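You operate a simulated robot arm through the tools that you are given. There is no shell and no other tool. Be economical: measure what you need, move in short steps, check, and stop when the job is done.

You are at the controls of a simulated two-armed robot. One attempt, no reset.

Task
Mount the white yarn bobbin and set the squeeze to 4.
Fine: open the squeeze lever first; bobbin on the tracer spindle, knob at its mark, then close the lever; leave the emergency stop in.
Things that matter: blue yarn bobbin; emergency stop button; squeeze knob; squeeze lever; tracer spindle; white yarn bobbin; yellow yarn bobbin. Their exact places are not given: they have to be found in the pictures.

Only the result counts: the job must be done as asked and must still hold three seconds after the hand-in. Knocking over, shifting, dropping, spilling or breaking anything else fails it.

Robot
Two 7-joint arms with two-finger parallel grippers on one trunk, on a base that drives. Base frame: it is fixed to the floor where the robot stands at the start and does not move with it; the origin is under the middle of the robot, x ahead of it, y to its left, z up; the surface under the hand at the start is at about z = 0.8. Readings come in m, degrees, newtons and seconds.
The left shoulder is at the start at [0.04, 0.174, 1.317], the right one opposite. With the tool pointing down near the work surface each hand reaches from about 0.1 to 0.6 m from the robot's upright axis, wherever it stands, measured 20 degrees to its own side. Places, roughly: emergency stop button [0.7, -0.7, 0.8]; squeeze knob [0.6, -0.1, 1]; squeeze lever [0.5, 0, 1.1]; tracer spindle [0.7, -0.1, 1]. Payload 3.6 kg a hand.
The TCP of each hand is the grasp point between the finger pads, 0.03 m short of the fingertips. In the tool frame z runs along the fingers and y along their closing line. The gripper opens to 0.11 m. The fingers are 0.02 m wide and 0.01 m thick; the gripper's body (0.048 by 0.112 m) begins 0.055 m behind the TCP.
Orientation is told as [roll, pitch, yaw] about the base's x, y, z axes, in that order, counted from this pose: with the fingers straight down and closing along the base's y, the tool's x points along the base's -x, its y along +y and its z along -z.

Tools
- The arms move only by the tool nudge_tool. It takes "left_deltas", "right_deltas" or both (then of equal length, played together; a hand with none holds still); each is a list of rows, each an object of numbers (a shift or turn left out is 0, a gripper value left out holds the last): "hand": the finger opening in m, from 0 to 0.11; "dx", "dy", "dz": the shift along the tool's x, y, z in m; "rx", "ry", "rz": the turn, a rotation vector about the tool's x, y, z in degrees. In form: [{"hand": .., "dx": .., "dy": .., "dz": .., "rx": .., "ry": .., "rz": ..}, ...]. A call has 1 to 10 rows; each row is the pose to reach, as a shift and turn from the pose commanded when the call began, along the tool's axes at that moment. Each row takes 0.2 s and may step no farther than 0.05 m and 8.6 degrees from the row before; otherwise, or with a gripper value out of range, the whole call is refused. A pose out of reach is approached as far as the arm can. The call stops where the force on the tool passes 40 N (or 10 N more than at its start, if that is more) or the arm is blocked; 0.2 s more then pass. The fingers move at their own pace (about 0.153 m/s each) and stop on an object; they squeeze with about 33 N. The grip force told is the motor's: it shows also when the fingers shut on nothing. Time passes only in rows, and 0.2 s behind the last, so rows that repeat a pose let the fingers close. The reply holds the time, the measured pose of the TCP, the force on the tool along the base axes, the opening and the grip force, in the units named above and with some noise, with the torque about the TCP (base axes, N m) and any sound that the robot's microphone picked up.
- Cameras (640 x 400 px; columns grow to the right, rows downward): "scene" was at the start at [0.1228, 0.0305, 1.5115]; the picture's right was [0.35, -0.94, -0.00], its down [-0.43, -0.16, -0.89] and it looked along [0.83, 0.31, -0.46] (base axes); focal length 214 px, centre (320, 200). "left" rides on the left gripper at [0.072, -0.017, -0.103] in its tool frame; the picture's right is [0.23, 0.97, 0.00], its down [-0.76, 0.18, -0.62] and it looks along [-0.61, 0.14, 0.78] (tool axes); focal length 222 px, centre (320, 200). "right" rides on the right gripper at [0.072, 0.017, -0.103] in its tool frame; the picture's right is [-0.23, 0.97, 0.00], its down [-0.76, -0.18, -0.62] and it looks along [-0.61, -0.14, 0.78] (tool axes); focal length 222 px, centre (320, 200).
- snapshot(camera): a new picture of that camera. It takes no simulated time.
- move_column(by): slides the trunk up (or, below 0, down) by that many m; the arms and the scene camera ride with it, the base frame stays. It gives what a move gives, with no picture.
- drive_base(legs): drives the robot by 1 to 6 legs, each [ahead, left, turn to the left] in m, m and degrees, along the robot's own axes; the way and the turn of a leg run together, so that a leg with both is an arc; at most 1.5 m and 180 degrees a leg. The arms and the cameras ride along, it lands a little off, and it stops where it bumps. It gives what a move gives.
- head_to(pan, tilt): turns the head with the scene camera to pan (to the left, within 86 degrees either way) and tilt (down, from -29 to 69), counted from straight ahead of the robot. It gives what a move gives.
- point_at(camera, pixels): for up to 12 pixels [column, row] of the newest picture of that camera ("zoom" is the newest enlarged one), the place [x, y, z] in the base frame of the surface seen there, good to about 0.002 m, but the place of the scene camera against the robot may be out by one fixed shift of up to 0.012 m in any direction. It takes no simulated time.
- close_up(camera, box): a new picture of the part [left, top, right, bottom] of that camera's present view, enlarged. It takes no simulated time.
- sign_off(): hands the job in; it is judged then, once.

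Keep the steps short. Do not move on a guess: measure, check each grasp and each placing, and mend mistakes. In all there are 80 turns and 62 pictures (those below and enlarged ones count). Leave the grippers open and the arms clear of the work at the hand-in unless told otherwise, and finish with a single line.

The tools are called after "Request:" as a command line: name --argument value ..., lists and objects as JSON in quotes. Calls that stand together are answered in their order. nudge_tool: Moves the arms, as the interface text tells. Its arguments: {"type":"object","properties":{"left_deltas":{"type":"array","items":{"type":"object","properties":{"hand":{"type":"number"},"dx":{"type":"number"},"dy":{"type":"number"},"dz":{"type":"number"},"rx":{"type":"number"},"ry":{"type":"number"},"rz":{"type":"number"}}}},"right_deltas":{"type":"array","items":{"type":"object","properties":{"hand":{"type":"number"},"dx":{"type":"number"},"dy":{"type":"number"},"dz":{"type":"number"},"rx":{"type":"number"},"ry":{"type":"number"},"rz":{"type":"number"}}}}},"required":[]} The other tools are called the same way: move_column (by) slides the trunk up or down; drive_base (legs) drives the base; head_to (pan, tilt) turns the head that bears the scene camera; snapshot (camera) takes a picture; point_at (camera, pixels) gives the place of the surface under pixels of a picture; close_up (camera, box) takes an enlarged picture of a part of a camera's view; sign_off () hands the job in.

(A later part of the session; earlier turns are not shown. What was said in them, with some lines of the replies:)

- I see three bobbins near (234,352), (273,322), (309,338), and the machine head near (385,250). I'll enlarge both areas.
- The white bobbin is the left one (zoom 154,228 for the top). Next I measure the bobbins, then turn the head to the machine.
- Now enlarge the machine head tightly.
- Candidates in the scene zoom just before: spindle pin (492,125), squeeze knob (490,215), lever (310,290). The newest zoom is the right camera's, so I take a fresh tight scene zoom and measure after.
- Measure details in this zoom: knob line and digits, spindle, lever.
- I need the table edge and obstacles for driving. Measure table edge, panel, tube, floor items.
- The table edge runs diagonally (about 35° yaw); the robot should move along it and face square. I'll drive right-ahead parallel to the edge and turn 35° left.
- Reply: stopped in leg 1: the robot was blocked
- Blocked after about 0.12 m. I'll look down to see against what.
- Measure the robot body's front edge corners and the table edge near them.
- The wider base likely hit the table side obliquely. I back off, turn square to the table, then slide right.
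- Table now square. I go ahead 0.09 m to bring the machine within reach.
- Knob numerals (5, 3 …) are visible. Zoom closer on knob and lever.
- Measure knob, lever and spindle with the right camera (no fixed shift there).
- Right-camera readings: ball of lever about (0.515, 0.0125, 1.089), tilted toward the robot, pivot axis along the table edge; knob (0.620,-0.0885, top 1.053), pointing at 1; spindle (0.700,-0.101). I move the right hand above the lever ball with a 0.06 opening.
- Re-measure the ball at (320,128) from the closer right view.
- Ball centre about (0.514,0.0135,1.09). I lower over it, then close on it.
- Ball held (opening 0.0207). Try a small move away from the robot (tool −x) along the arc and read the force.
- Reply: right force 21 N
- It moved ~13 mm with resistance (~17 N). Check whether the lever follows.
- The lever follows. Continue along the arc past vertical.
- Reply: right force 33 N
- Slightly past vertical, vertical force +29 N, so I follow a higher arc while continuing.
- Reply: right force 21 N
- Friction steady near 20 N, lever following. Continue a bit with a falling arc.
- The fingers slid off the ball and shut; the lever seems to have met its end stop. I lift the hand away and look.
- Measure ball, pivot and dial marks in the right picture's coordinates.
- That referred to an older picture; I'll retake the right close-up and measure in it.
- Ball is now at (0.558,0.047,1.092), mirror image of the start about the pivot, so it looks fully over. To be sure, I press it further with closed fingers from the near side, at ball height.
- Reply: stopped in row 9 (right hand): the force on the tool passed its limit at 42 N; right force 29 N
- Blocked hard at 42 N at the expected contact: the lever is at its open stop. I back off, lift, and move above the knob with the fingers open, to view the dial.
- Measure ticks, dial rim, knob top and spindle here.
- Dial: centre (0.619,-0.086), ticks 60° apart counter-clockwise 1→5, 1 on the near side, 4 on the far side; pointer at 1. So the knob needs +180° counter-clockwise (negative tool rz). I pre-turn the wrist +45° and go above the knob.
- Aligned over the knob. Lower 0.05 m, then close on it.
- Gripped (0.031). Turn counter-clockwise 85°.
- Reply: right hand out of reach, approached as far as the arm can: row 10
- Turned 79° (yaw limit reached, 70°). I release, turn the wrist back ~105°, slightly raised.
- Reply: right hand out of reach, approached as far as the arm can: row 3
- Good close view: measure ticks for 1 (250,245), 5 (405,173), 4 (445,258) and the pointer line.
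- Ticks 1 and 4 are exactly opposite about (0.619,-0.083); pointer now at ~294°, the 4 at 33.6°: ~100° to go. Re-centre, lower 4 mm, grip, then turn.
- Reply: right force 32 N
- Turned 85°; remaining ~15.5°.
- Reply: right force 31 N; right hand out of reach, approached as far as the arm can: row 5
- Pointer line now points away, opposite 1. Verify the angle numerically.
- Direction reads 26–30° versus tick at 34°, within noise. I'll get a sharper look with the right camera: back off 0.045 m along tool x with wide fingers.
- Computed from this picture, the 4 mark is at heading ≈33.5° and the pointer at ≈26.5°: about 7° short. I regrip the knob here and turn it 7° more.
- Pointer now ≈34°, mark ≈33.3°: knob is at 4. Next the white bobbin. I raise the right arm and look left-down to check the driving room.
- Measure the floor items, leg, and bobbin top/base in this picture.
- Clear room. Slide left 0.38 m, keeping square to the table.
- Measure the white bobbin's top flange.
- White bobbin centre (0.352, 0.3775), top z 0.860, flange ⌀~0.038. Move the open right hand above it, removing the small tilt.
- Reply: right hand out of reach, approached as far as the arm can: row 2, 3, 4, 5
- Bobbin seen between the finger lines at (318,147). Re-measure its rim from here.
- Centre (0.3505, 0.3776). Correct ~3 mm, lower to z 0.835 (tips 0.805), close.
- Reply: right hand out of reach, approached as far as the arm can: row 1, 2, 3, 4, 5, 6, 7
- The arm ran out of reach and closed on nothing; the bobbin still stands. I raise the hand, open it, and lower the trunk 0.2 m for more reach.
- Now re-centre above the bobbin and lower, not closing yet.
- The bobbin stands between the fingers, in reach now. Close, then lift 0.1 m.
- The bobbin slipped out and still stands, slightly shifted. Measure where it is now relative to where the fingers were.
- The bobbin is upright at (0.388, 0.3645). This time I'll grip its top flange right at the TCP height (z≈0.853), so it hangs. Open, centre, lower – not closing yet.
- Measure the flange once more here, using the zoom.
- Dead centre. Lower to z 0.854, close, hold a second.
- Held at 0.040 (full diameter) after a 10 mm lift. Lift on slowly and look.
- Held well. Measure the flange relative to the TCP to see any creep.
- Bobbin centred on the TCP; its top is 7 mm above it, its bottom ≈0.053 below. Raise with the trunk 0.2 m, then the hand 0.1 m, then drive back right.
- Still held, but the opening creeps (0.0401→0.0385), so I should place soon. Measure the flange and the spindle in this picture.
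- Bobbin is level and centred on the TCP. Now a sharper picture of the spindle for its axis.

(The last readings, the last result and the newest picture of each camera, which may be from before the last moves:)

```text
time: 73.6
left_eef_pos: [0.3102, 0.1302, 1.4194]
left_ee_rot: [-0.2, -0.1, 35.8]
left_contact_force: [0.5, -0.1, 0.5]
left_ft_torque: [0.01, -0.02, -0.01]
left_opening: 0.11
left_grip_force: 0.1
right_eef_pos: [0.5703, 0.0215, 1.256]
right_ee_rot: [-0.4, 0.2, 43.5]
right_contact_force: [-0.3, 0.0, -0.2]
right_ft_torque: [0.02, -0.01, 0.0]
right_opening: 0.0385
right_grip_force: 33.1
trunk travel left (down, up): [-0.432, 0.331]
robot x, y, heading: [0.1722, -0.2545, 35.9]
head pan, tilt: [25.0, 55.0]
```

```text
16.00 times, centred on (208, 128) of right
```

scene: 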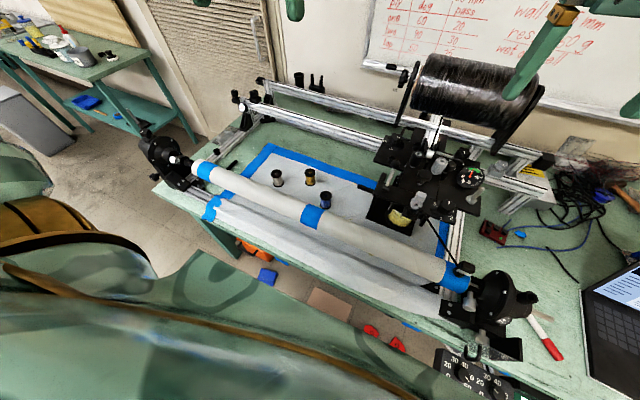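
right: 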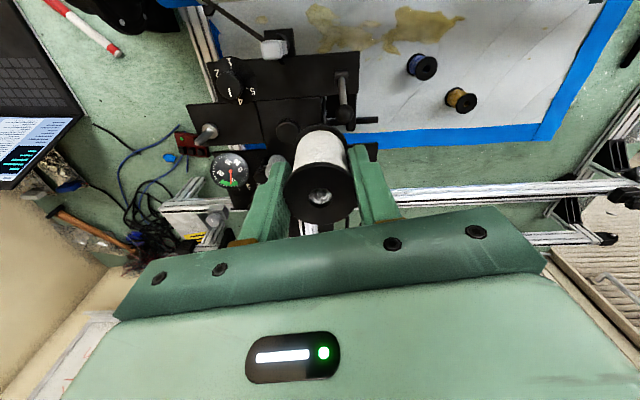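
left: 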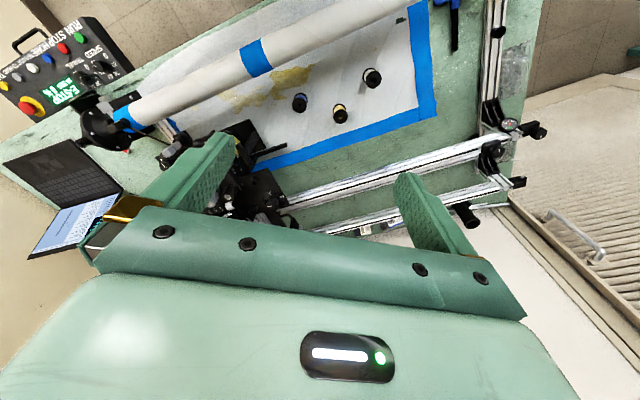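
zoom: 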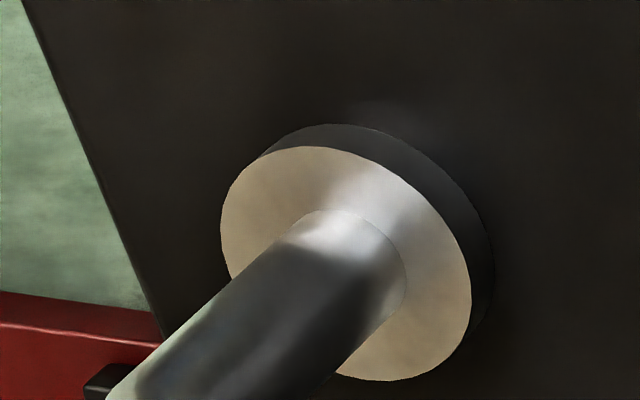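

Sample opposite flange rim points.

Request:
point_at --camera "zoom" --pixels '[[224, 226], [468, 302], [300, 150], [392, 378], [240, 180], [452, 348], [370, 162], [440, 215], [345, 372], [300, 220], [390, 270], [230, 260]]'

```text
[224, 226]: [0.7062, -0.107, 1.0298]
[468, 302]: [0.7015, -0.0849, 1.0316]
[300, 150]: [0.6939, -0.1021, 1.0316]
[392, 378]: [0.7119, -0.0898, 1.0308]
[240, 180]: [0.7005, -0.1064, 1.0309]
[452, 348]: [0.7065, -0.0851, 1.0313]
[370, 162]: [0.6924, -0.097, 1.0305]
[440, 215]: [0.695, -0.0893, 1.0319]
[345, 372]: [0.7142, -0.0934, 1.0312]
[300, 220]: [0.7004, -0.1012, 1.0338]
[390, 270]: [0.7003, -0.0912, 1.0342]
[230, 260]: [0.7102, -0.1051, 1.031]
```

Spindle axis (0.7035, -0.096), flange top 1.031. From the bobbin that is a shift of dx −0.0154, dy −0.1773. Move over at height, then lower to ~2 cm above the pin.

Request:
nudge_tool --right_deltas '[{"dx": -0.003, "dy": -0.03}, {"dx": -0.006, "dy": -0.065}, {"dx": -0.009, "dy": -0.1}, {"dx": -0.012, "dy": -0.135}, {"dx": -0.0154, "dy": -0.165}, {"dx": -0.0154, "dy": -0.1773}, {"dx": -0.0154, "dy": -0.1773, "dz": 0.03}, {"dx": -0.0154, "dy": -0.1773, "dz": 0.065}, {"dx": -0.0154, "dy": -0.1773, "dz": 0.1}, {"dx": -0.0154, "dy": -0.1773, "dz": 0.1}]'

Request:
head_to --pan -17 --tilt 45

Request:
close_up --camera "scene" --box '[280, 130, 400, 205]'

```text
time: 75.8
left_eef_pos: [0.3126, 0.131, 1.4188]
left_ee_rot: [-0.1, -0.2, 35.9]
left_contact_force: [0.9, -0.1, 0.2]
left_ft_torque: [-0.02, -0.07, -0.01]
left_opening: 0.1101
left_grip_force: 0.0
right_eef_pos: [0.7063, -0.0955, 1.1546]
right_ee_rot: [-0.4, 0.3, 43.7]
right_contact_force: [0.7, 1.3, -0.4]
right_ft_torque: [0.02, 0.0, -0.02]
right_opening: 0.038
right_grip_force: 32.3
right hand out of reach, approached as far as the arm can: row 4, 5, 6, 7
trunk travel left (down, up): [-0.432, 0.331]
robot x, y, heading: [0.1696, -0.2551, 35.7]
head pan, tilt: [25.0, 55.0]
```

```text
time: 76.9
left_eef_pos: [0.3135, 0.1298, 1.4184]
left_ee_rot: [0.0, 0.0, 35.8]
left_contact_force: [-0.3, -0.9, -0.3]
left_ft_torque: [-0.04, -0.02, 0.02]
left_opening: 0.1101
left_grip_force: 0.0
right_eef_pos: [0.7079, -0.0959, 1.1559]
right_ee_rot: [-0.3, 0.2, 43.6]
right_contact_force: [0.1, -1.6, -0.9]
right_ft_torque: [0.04, -0.01, 0.0]
right_opening: 0.0383
right_grip_force: 32.9
trunk travel left (down, up): [-0.432, 0.331]
robot x, y, heading: [0.169, -0.2584, 35.7]
head pan, tilt: [-17.0, 45.0]
```

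```text
5.33 times, centred on (340, 168) of scene
```

zoom: 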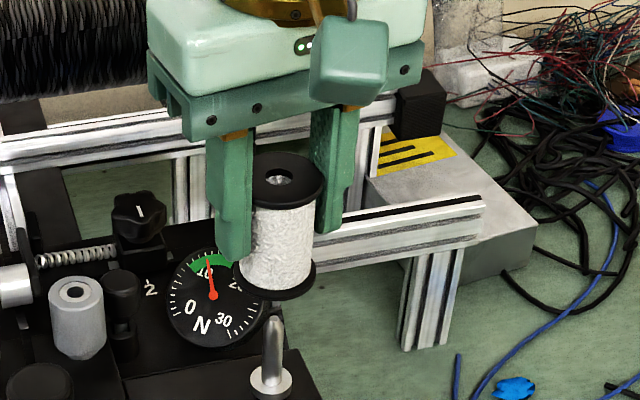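

Measure bobbin versus pin in this scene picture (any camera shift cancels).

Request:
point_at --camera "zoom" --pixels '[[283, 155], [281, 203], [322, 180], [252, 160], [310, 197], [251, 380], [291, 380], [271, 367], [271, 396], [273, 318], [273, 335], [278, 295]]'

```text
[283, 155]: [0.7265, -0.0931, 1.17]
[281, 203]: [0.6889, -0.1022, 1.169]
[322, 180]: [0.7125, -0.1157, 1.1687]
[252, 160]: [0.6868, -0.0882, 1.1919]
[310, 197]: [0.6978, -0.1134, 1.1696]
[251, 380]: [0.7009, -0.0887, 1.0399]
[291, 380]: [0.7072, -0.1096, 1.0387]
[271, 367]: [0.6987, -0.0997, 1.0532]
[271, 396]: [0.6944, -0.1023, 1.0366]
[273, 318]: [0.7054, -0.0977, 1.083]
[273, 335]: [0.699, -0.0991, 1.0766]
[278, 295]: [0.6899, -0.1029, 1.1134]
```

Bobbin is about (+3.3, +1.2) mm off the spindle axis. Correct (dx +0.0032, dy +0.0014) and lower just past the pin tip, watching force.

Request:
nudge_tool --right_deltas '[{"dx": 0.0032, "dy": 0.0014}, {"dx": 0.0032, "dy": 0.0014}, {"dx": 0.0032, "dy": 0.0014, "dz": 0.01}, {"dx": 0.0032, "dy": 0.0014, "dz": 0.02}, {"dx": 0.0032, "dy": 0.0014, "dz": 0.027}, {"dx": 0.0032, "dy": 0.0014, "dz": 0.032}, {"dx": 0.0032, "dy": 0.0014, "dz": 0.036}]'

Request:
close_up --camera "scene" --box '[296, 150, 376, 210]'

```text
time: 78.5
left_eef_pos: [0.3127, 0.1289, 1.4189]
left_ee_rot: [-0.1, -0.1, 35.7]
left_contact_force: [-0.2, 0.5, 0.6]
left_ft_torque: [0.02, 0.0, -0.02]
left_opening: 0.11
left_grip_force: 0.0
right_eef_pos: [0.7032, -0.0966, 1.1198]
right_ee_rot: [-0.4, 0.3, 43.5]
right_contact_force: [0.5, -0.6, -1.1]
right_ft_torque: [0.02, -0.02, 0.02]
right_opening: 0.0384
right_grip_force: 33.2
trunk travel left (down, up): [-0.432, 0.331]
robot x, y, heading: [0.1676, -0.2558, 35.6]
head pan, tilt: [-17.0, 45.0]
```

```text
6.67 times, centred on (336, 180) of scene
```

zoom: 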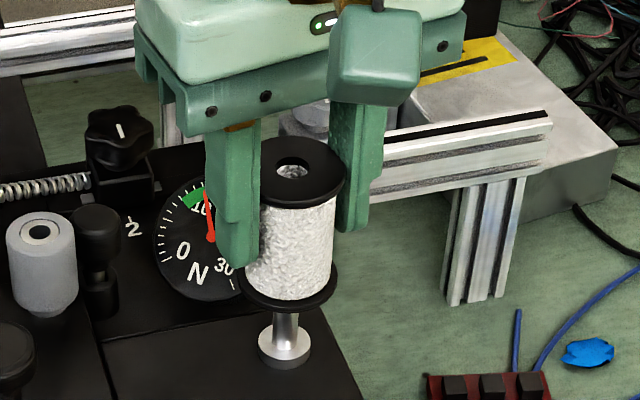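

No force; the pin enters the hole. Lower on.

Request:
nudge_tool --right_deltas '[{"dz": 0.006}, {"dz": 0.012}, {"dz": 0.018}, {"dz": 0.024}, {"dz": 0.029}, {"dz": 0.033}, {"dz": 0.035}]'

Request:
close_up --camera "scene" --box '[296, 155, 376, 215]'

```text
time: 80.1
left_eef_pos: [0.3117, 0.1298, 1.4188]
left_ee_rot: [-0.2, -0.1, 35.8]
left_contact_force: [0.2, 0.1, -0.3]
left_ft_torque: [0.0, -0.01, -0.01]
left_opening: 0.11
left_grip_force: 0.0
right_eef_pos: [0.7027, -0.0973, 1.0863]
right_ee_rot: [-0.4, 0.3, 43.5]
right_contact_force: [0.0, -0.3, 0.9]
right_ft_torque: [-0.02, -0.02, -0.02]
right_opening: 0.0383
right_grip_force: 33.3
trunk travel left (down, up): [-0.432, 0.331]
robot x, y, heading: [0.1692, -0.2564, 35.7]
head pan, tilt: [-17.0, 45.0]
```

```text
6.67 times, centred on (336, 185) of scene
```

zoom: 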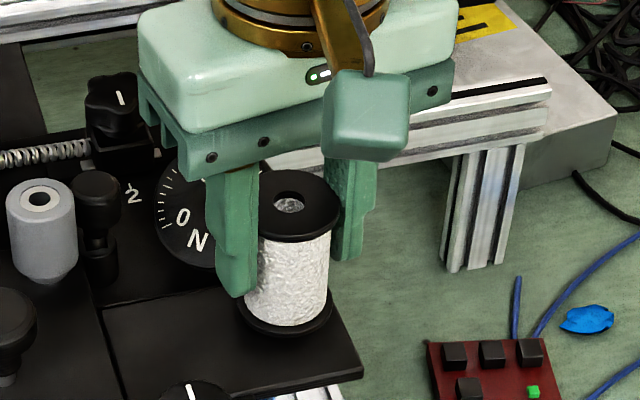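

Almost seated. Lower a few mm until contact.

Request:
nudge_tool --right_deltas '[{"dz": 0.001}, {"dz": 0.002}, {"dz": 0.003}, {"dz": 0.004}, {"dz": 0.004}]'

```text
time: 81.5
left_eef_pos: [0.3105, 0.1282, 1.4191]
left_ee_rot: [-0.2, -0.4, 35.8]
left_contact_force: [1.1, -0.5, 0.3]
left_ft_torque: [-0.01, 0.01, 0.01]
left_opening: 0.1102
left_grip_force: 0.0
right_eef_pos: [0.7018, -0.0977, 1.0848]
right_ee_rot: [-0.2, 0.0, 43.5]
right_contact_force: [-4.5, -5.0, 14.0]
right_ft_torque: [-0.27, 0.23, 0.02]
right_opening: 0.0386
right_grip_force: 32.7
trunk travel left (down, up): [-0.432, 0.331]
robot x, y, heading: [0.1714, -0.2568, 35.6]
head pan, tilt: [-17.0, 45.0]
stopped in row 5 (right hand): the force on the tool passed its limit at 40 N (the readings are from after the stop); the commanded pose is now the measured one
```

Contact: seated on the flange. Open and rise.

Request:
nudge_tool --right_deltas '[{"hand": 0.06}, {}, {}, {"dz": -0.02}, {"dz": -0.05}, {"dz": -0.09}, {"dz": -0.13}, {"dz": -0.13}]'

Request:
close_up --camera "scene" --box '[256, 155, 368, 235]'

```text
time: 83.3
left_eef_pos: [0.3141, 0.1301, 1.4179]
left_ee_rot: [-0.1, -0.1, 35.8]
left_contact_force: [0.9, 0.0, -0.1]
left_ft_torque: [-0.01, 0.01, 0.0]
left_opening: 0.1102
left_grip_force: 0.1
right_eef_pos: [0.7035, -0.0959, 1.2132]
right_ee_rot: [-0.2, 0.0, 43.5]
right_contact_force: [0.9, 0.1, 0.0]
right_ft_torque: [0.0, 0.01, 0.0]
right_opening: 0.0601
right_grip_force: 0.0
trunk travel left (down, up): [-0.432, 0.331]
robot x, y, heading: [0.172, -0.2526, 35.5]
head pan, tilt: [-17.0, 45.0]
```

```text
5.00 times, centred on (312, 195) of scene
```

zoom: 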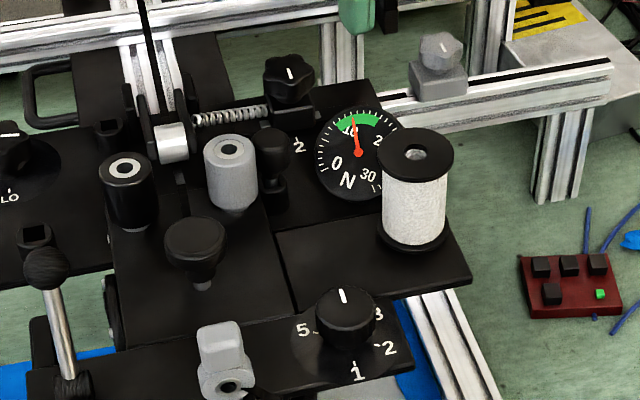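

Bobbin stands on the spindle; the pointer stays at 4. Verify its top height, and move the closed right hand to behind the lever ball at height.

Request:
point_at --camera "zoom" --pixels '[[415, 132], [415, 178], [379, 155], [451, 155], [45, 250], [45, 268], [25, 268], [66, 268], [70, 375], [36, 232]]'

Request:
nudge_tool --right_deltas '[{"hand": 0.0, "dx": -0.004, "dy": 0.04, "rz": 4}, {"dx": -0.008, "dy": 0.08, "rz": 7.9}, {"dx": -0.013, "dy": 0.12, "rz": 7.9}, {"dx": -0.017, "dy": 0.16, "rz": 7.9}, {"dx": -0.0209, "dy": 0.1999, "rz": 7.9}, {"dx": -0.0209, "dy": 0.1999, "rz": 7.9}]'

Request:
close_up --camera "right" --box '[220, 60, 420, 185]'

```text
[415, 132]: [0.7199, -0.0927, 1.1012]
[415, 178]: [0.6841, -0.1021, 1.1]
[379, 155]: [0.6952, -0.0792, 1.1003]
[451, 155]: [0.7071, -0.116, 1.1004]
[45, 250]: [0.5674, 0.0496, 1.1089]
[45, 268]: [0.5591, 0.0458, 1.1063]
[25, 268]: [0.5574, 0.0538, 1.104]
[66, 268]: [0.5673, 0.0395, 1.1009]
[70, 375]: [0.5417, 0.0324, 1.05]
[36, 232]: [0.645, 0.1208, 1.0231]
```

```text
time: 84.7
left_eef_pos: [0.3137, 0.1297, 1.4196]
left_ee_rot: [-0.1, -0.1, 35.8]
left_contact_force: [-0.7, 0.5, -0.2]
left_ft_torque: [-0.01, 0.05, 0.0]
left_opening: 0.11
left_grip_force: 0.0
right_eef_pos: [0.5815, 0.0642, 1.2114]
right_ee_rot: [-0.2, -0.1, 35.7]
right_contact_force: [0.2, 0.6, 0.0]
right_ft_torque: [0.04, 0.02, 0.02]
right_opening: 0.0
right_grip_force: 32.5
trunk travel left (down, up): [-0.432, 0.331]
robot x, y, heading: [0.1689, -0.2528, 35.2]
head pan, tilt: [-17.0, 45.0]
```

```text
3.20 times, centred on (320, 122) of right
```

zoom: 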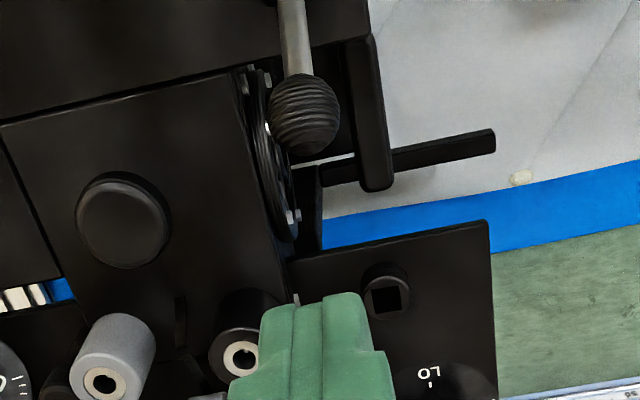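

Bobbin top reads 1.100 (scene, +8 mm bias), matching full seating. Hand is aligned behind the ball. Lower behind it.

Request:
nudge_tool --right_deltas '[{"dx": -0.005, "dz": 0.04}, {"dx": -0.005, "dz": 0.08}, {"dx": -0.005, "dz": 0.11}, {"dx": -0.005, "dz": 0.125}, {"dx": -0.005, "dz": 0.125}]'

Request:
nudge_tool --right_deltas '[{"dx": 0.008}, {"dx": 0.016}, {"dx": 0.024}, {"dx": 0.032}, {"dx": 0.04}, {"dx": 0.048}, {"dx": 0.056}, {"dx": 0.063}, {"dx": 0.069}, {"dx": 0.074}]'

Request:
close_up --camera "scene" --box '[240, 180, 352, 260]'

```text
time: 85.9
left_eef_pos: [0.3126, 0.1297, 1.4199]
left_ee_rot: [-0.1, -0.2, 35.9]
left_contact_force: [0.2, -0.4, 0.0]
left_ft_torque: [0.04, -0.01, -0.01]
left_opening: 0.11
left_grip_force: 0.0
right_eef_pos: [0.5861, 0.0651, 1.0875]
right_ee_rot: [-0.3, -0.1, 35.7]
right_contact_force: [0.7, 0.1, 0.4]
right_ft_torque: [0.01, 0.0, -0.03]
right_opening: 0.0001
right_grip_force: 33.4
trunk travel left (down, up): [-0.432, 0.331]
robot x, y, heading: [0.1702, -0.2555, 35.4]
head pan, tilt: [-17.0, 45.0]
```

```text
time: 87.9
left_eef_pos: [0.315, 0.1305, 1.4191]
left_ee_rot: [-0.2, -0.2, 35.9]
left_contact_force: [0.2, 0.8, 0.4]
left_ft_torque: [0.03, -0.04, 0.01]
left_opening: 0.1099
left_grip_force: 0.1
right_eef_pos: [0.5402, 0.0315, 1.0914]
right_ee_rot: [0.1, -1.5, 35.5]
right_contact_force: [15.7, 13.5, 1.2]
right_ft_torque: [0.38, -0.45, -0.05]
right_opening: 0.0
right_grip_force: 33.0
trunk travel left (down, up): [-0.432, 0.331]
robot x, y, heading: [0.1698, -0.2543, 35.8]
head pan, tilt: [-17.0, 45.0]
stopped in row 9 (right hand): the force on the tool passed its limit at 44 N (the readings are from after the stop); the commanded pose is now the measured one
```

```text
5.00 times, centred on (296, 220) of scene
```

zoom: 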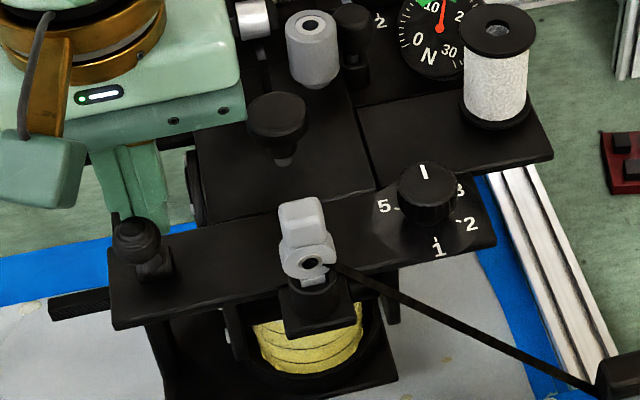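

Stopped at 44 N, consistent with the fingertip against the stem at the end stop. Back off, rise, and measure the ball.

Request:
nudge_tool --right_deltas '[{"dx": -0.012}, {"dx": -0.012, "dz": -0.04}, {"dx": -0.012, "dz": -0.08}, {"dx": -0.012, "dz": -0.12}, {"dx": 0.0, "dz": -0.16}, {"dx": 0.0, "dz": -0.16}]'

Request:
close_up --camera "right" --box '[220, 60, 420, 185]'

```text
time: 89.3
left_eef_pos: [0.3136, 0.13, 1.4188]
left_ee_rot: [0.0, 0.0, 35.8]
left_contact_force: [0.3, -0.2, 0.2]
left_ft_torque: [0.02, 0.01, 0.02]
left_opening: 0.1099
left_grip_force: 0.1
right_eef_pos: [0.5361, 0.0287, 1.25]
right_ee_rot: [-0.2, -1.0, 35.4]
right_contact_force: [-0.2, 0.7, 0.1]
right_ft_torque: [-0.02, 0.04, 0.01]
right_opening: 0.0
right_grip_force: 32.9
trunk travel left (down, up): [-0.432, 0.331]
robot x, y, heading: [0.1689, -0.2547, 35.8]
head pan, tilt: [-17.0, 45.0]
```

```text
3.20 times, centred on (320, 122) of right
```

zoom: 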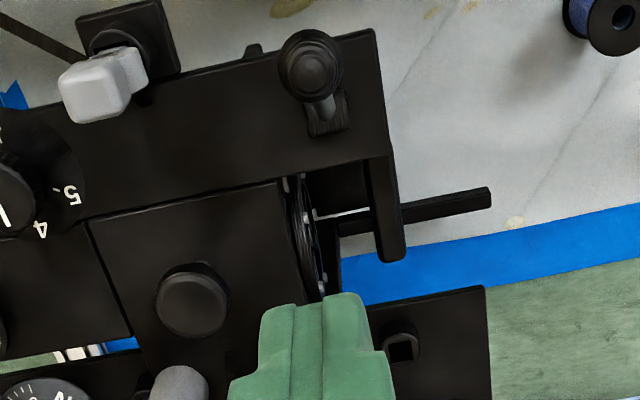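

Request:
point_at --camera "zoom" --pixels '[[310, 55], [310, 75], [282, 65], [340, 65], [310, 38], [327, 115]]'

```text
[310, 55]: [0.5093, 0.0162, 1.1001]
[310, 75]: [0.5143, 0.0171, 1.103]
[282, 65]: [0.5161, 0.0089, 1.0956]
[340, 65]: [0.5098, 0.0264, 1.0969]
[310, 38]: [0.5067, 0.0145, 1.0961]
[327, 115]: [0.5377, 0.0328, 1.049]
```

Ball is back within ~2 mm of its first place. As the earlier push acted low on the stem, I give one more push at ball height to make sure it is at the stop.

Request:
nudge_tool --right_deltas '[{"dx": -0.007, "dy": 0.003, "dz": 0.04}, {"dx": -0.007, "dy": 0.003, "dz": 0.08}, {"dx": -0.007, "dy": 0.003, "dz": 0.115}, {"dx": -0.007, "dy": 0.003, "dz": 0.135}, {"dx": -0.007, "dy": 0.003, "dz": 0.135}, {"dx": 0.0, "dy": 0.003, "dz": 0.135}, {"dx": 0.005, "dy": 0.003, "dz": 0.135}, {"dx": 0.01, "dy": 0.003, "dz": 0.135}, {"dx": 0.015, "dy": 0.003, "dz": 0.135}, {"dx": 0.02, "dy": 0.003, "dz": 0.135}]'

```text
time: 91.5
left_eef_pos: [0.3158, 0.1343, 1.418]
left_ee_rot: [-0.1, 0.0, 35.9]
left_contact_force: [-0.6, -1.2, 0.4]
left_ft_torque: [-0.02, -0.08, -0.03]
left_opening: 0.11
left_grip_force: 0.1
right_eef_pos: [0.5294, 0.0291, 1.1163]
right_ee_rot: [0.0, -2.3, 35.4]
right_contact_force: [20.4, 17.8, -8.8]
right_ft_torque: [0.72, -0.41, -0.04]
right_opening: 0.0
right_grip_force: 32.5
trunk travel left (down, up): [-0.432, 0.331]
robot x, y, heading: [0.1747, -0.2533, 35.6]
head pan, tilt: [-17.0, 45.0]
stopped in row 10 (right hand): the force on the tool passed its limit at 44 N (the readings are from after the stop); the commanded pose is now the measured one
```

44 N at ball height with no motion: the lever is at its closed stop. Withdraw, rise, and open the hand.

Request:
nudge_tool --right_deltas '[{"dx": -0.012}, {"dx": -0.012, "dz": -0.04}, {"dx": -0.012, "dz": -0.08}, {"dx": -0.012, "dz": -0.13}, {"dx": -0.012, "dz": -0.18, "hand": 0.1}, {"dx": 0.03, "dz": -0.2}, {"dx": 0.07, "dz": -0.22}, {"dx": 0.11, "dz": -0.23}, {"dx": 0.11, "dz": -0.23}]'

Request:
close_up --camera "scene" --box '[240, 170, 368, 250]'

Request:
snapshot --camera "scene"

```text
time: 93.5
left_eef_pos: [0.3143, 0.1324, 1.4181]
left_ee_rot: [-0.1, 0.0, 35.8]
left_contact_force: [0.4, 0.2, -0.1]
left_ft_torque: [-0.03, 0.02, 0.02]
left_opening: 0.1099
left_grip_force: 0.1
right_eef_pos: [0.4292, -0.0434, 1.3413]
right_ee_rot: [0.0, -1.9, 35.4]
right_contact_force: [0.0, 0.0, 1.0]
right_ft_torque: [-0.02, -0.03, -0.01]
right_opening: 0.1002
right_grip_force: 0.2
trunk travel left (down, up): [-0.432, 0.331]
robot x, y, heading: [0.1718, -0.2552, 35.8]
head pan, tilt: [-17.0, 45.0]
```

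```text
5.00 times, centred on (304, 210) of scene
```

zoom: 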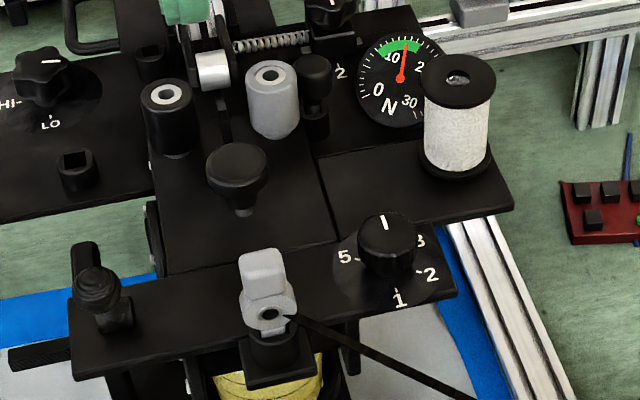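

```text
3 pictures are left
```

scene: 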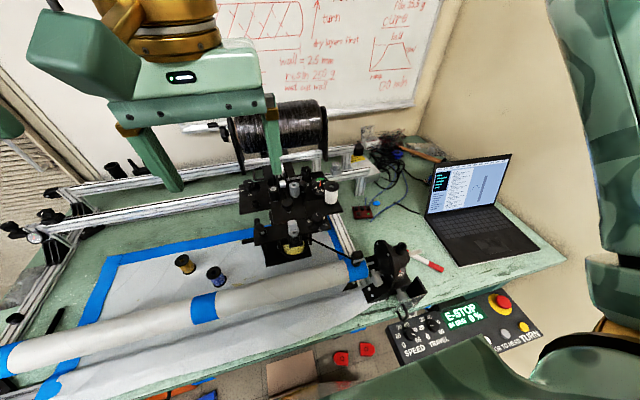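

The bobbin is seated, the pointer is at 4, and the gauge has moved to mid-green with the lever closed. The other bobbins and the emergency stop look untouched, so I hand in.

Request:
sign_off

```text
The job is handed in.
```

The white bobbin is on the tracer spindle, the squeeze knob is at 4, the lever is closed again, and the emergency stop is still in.
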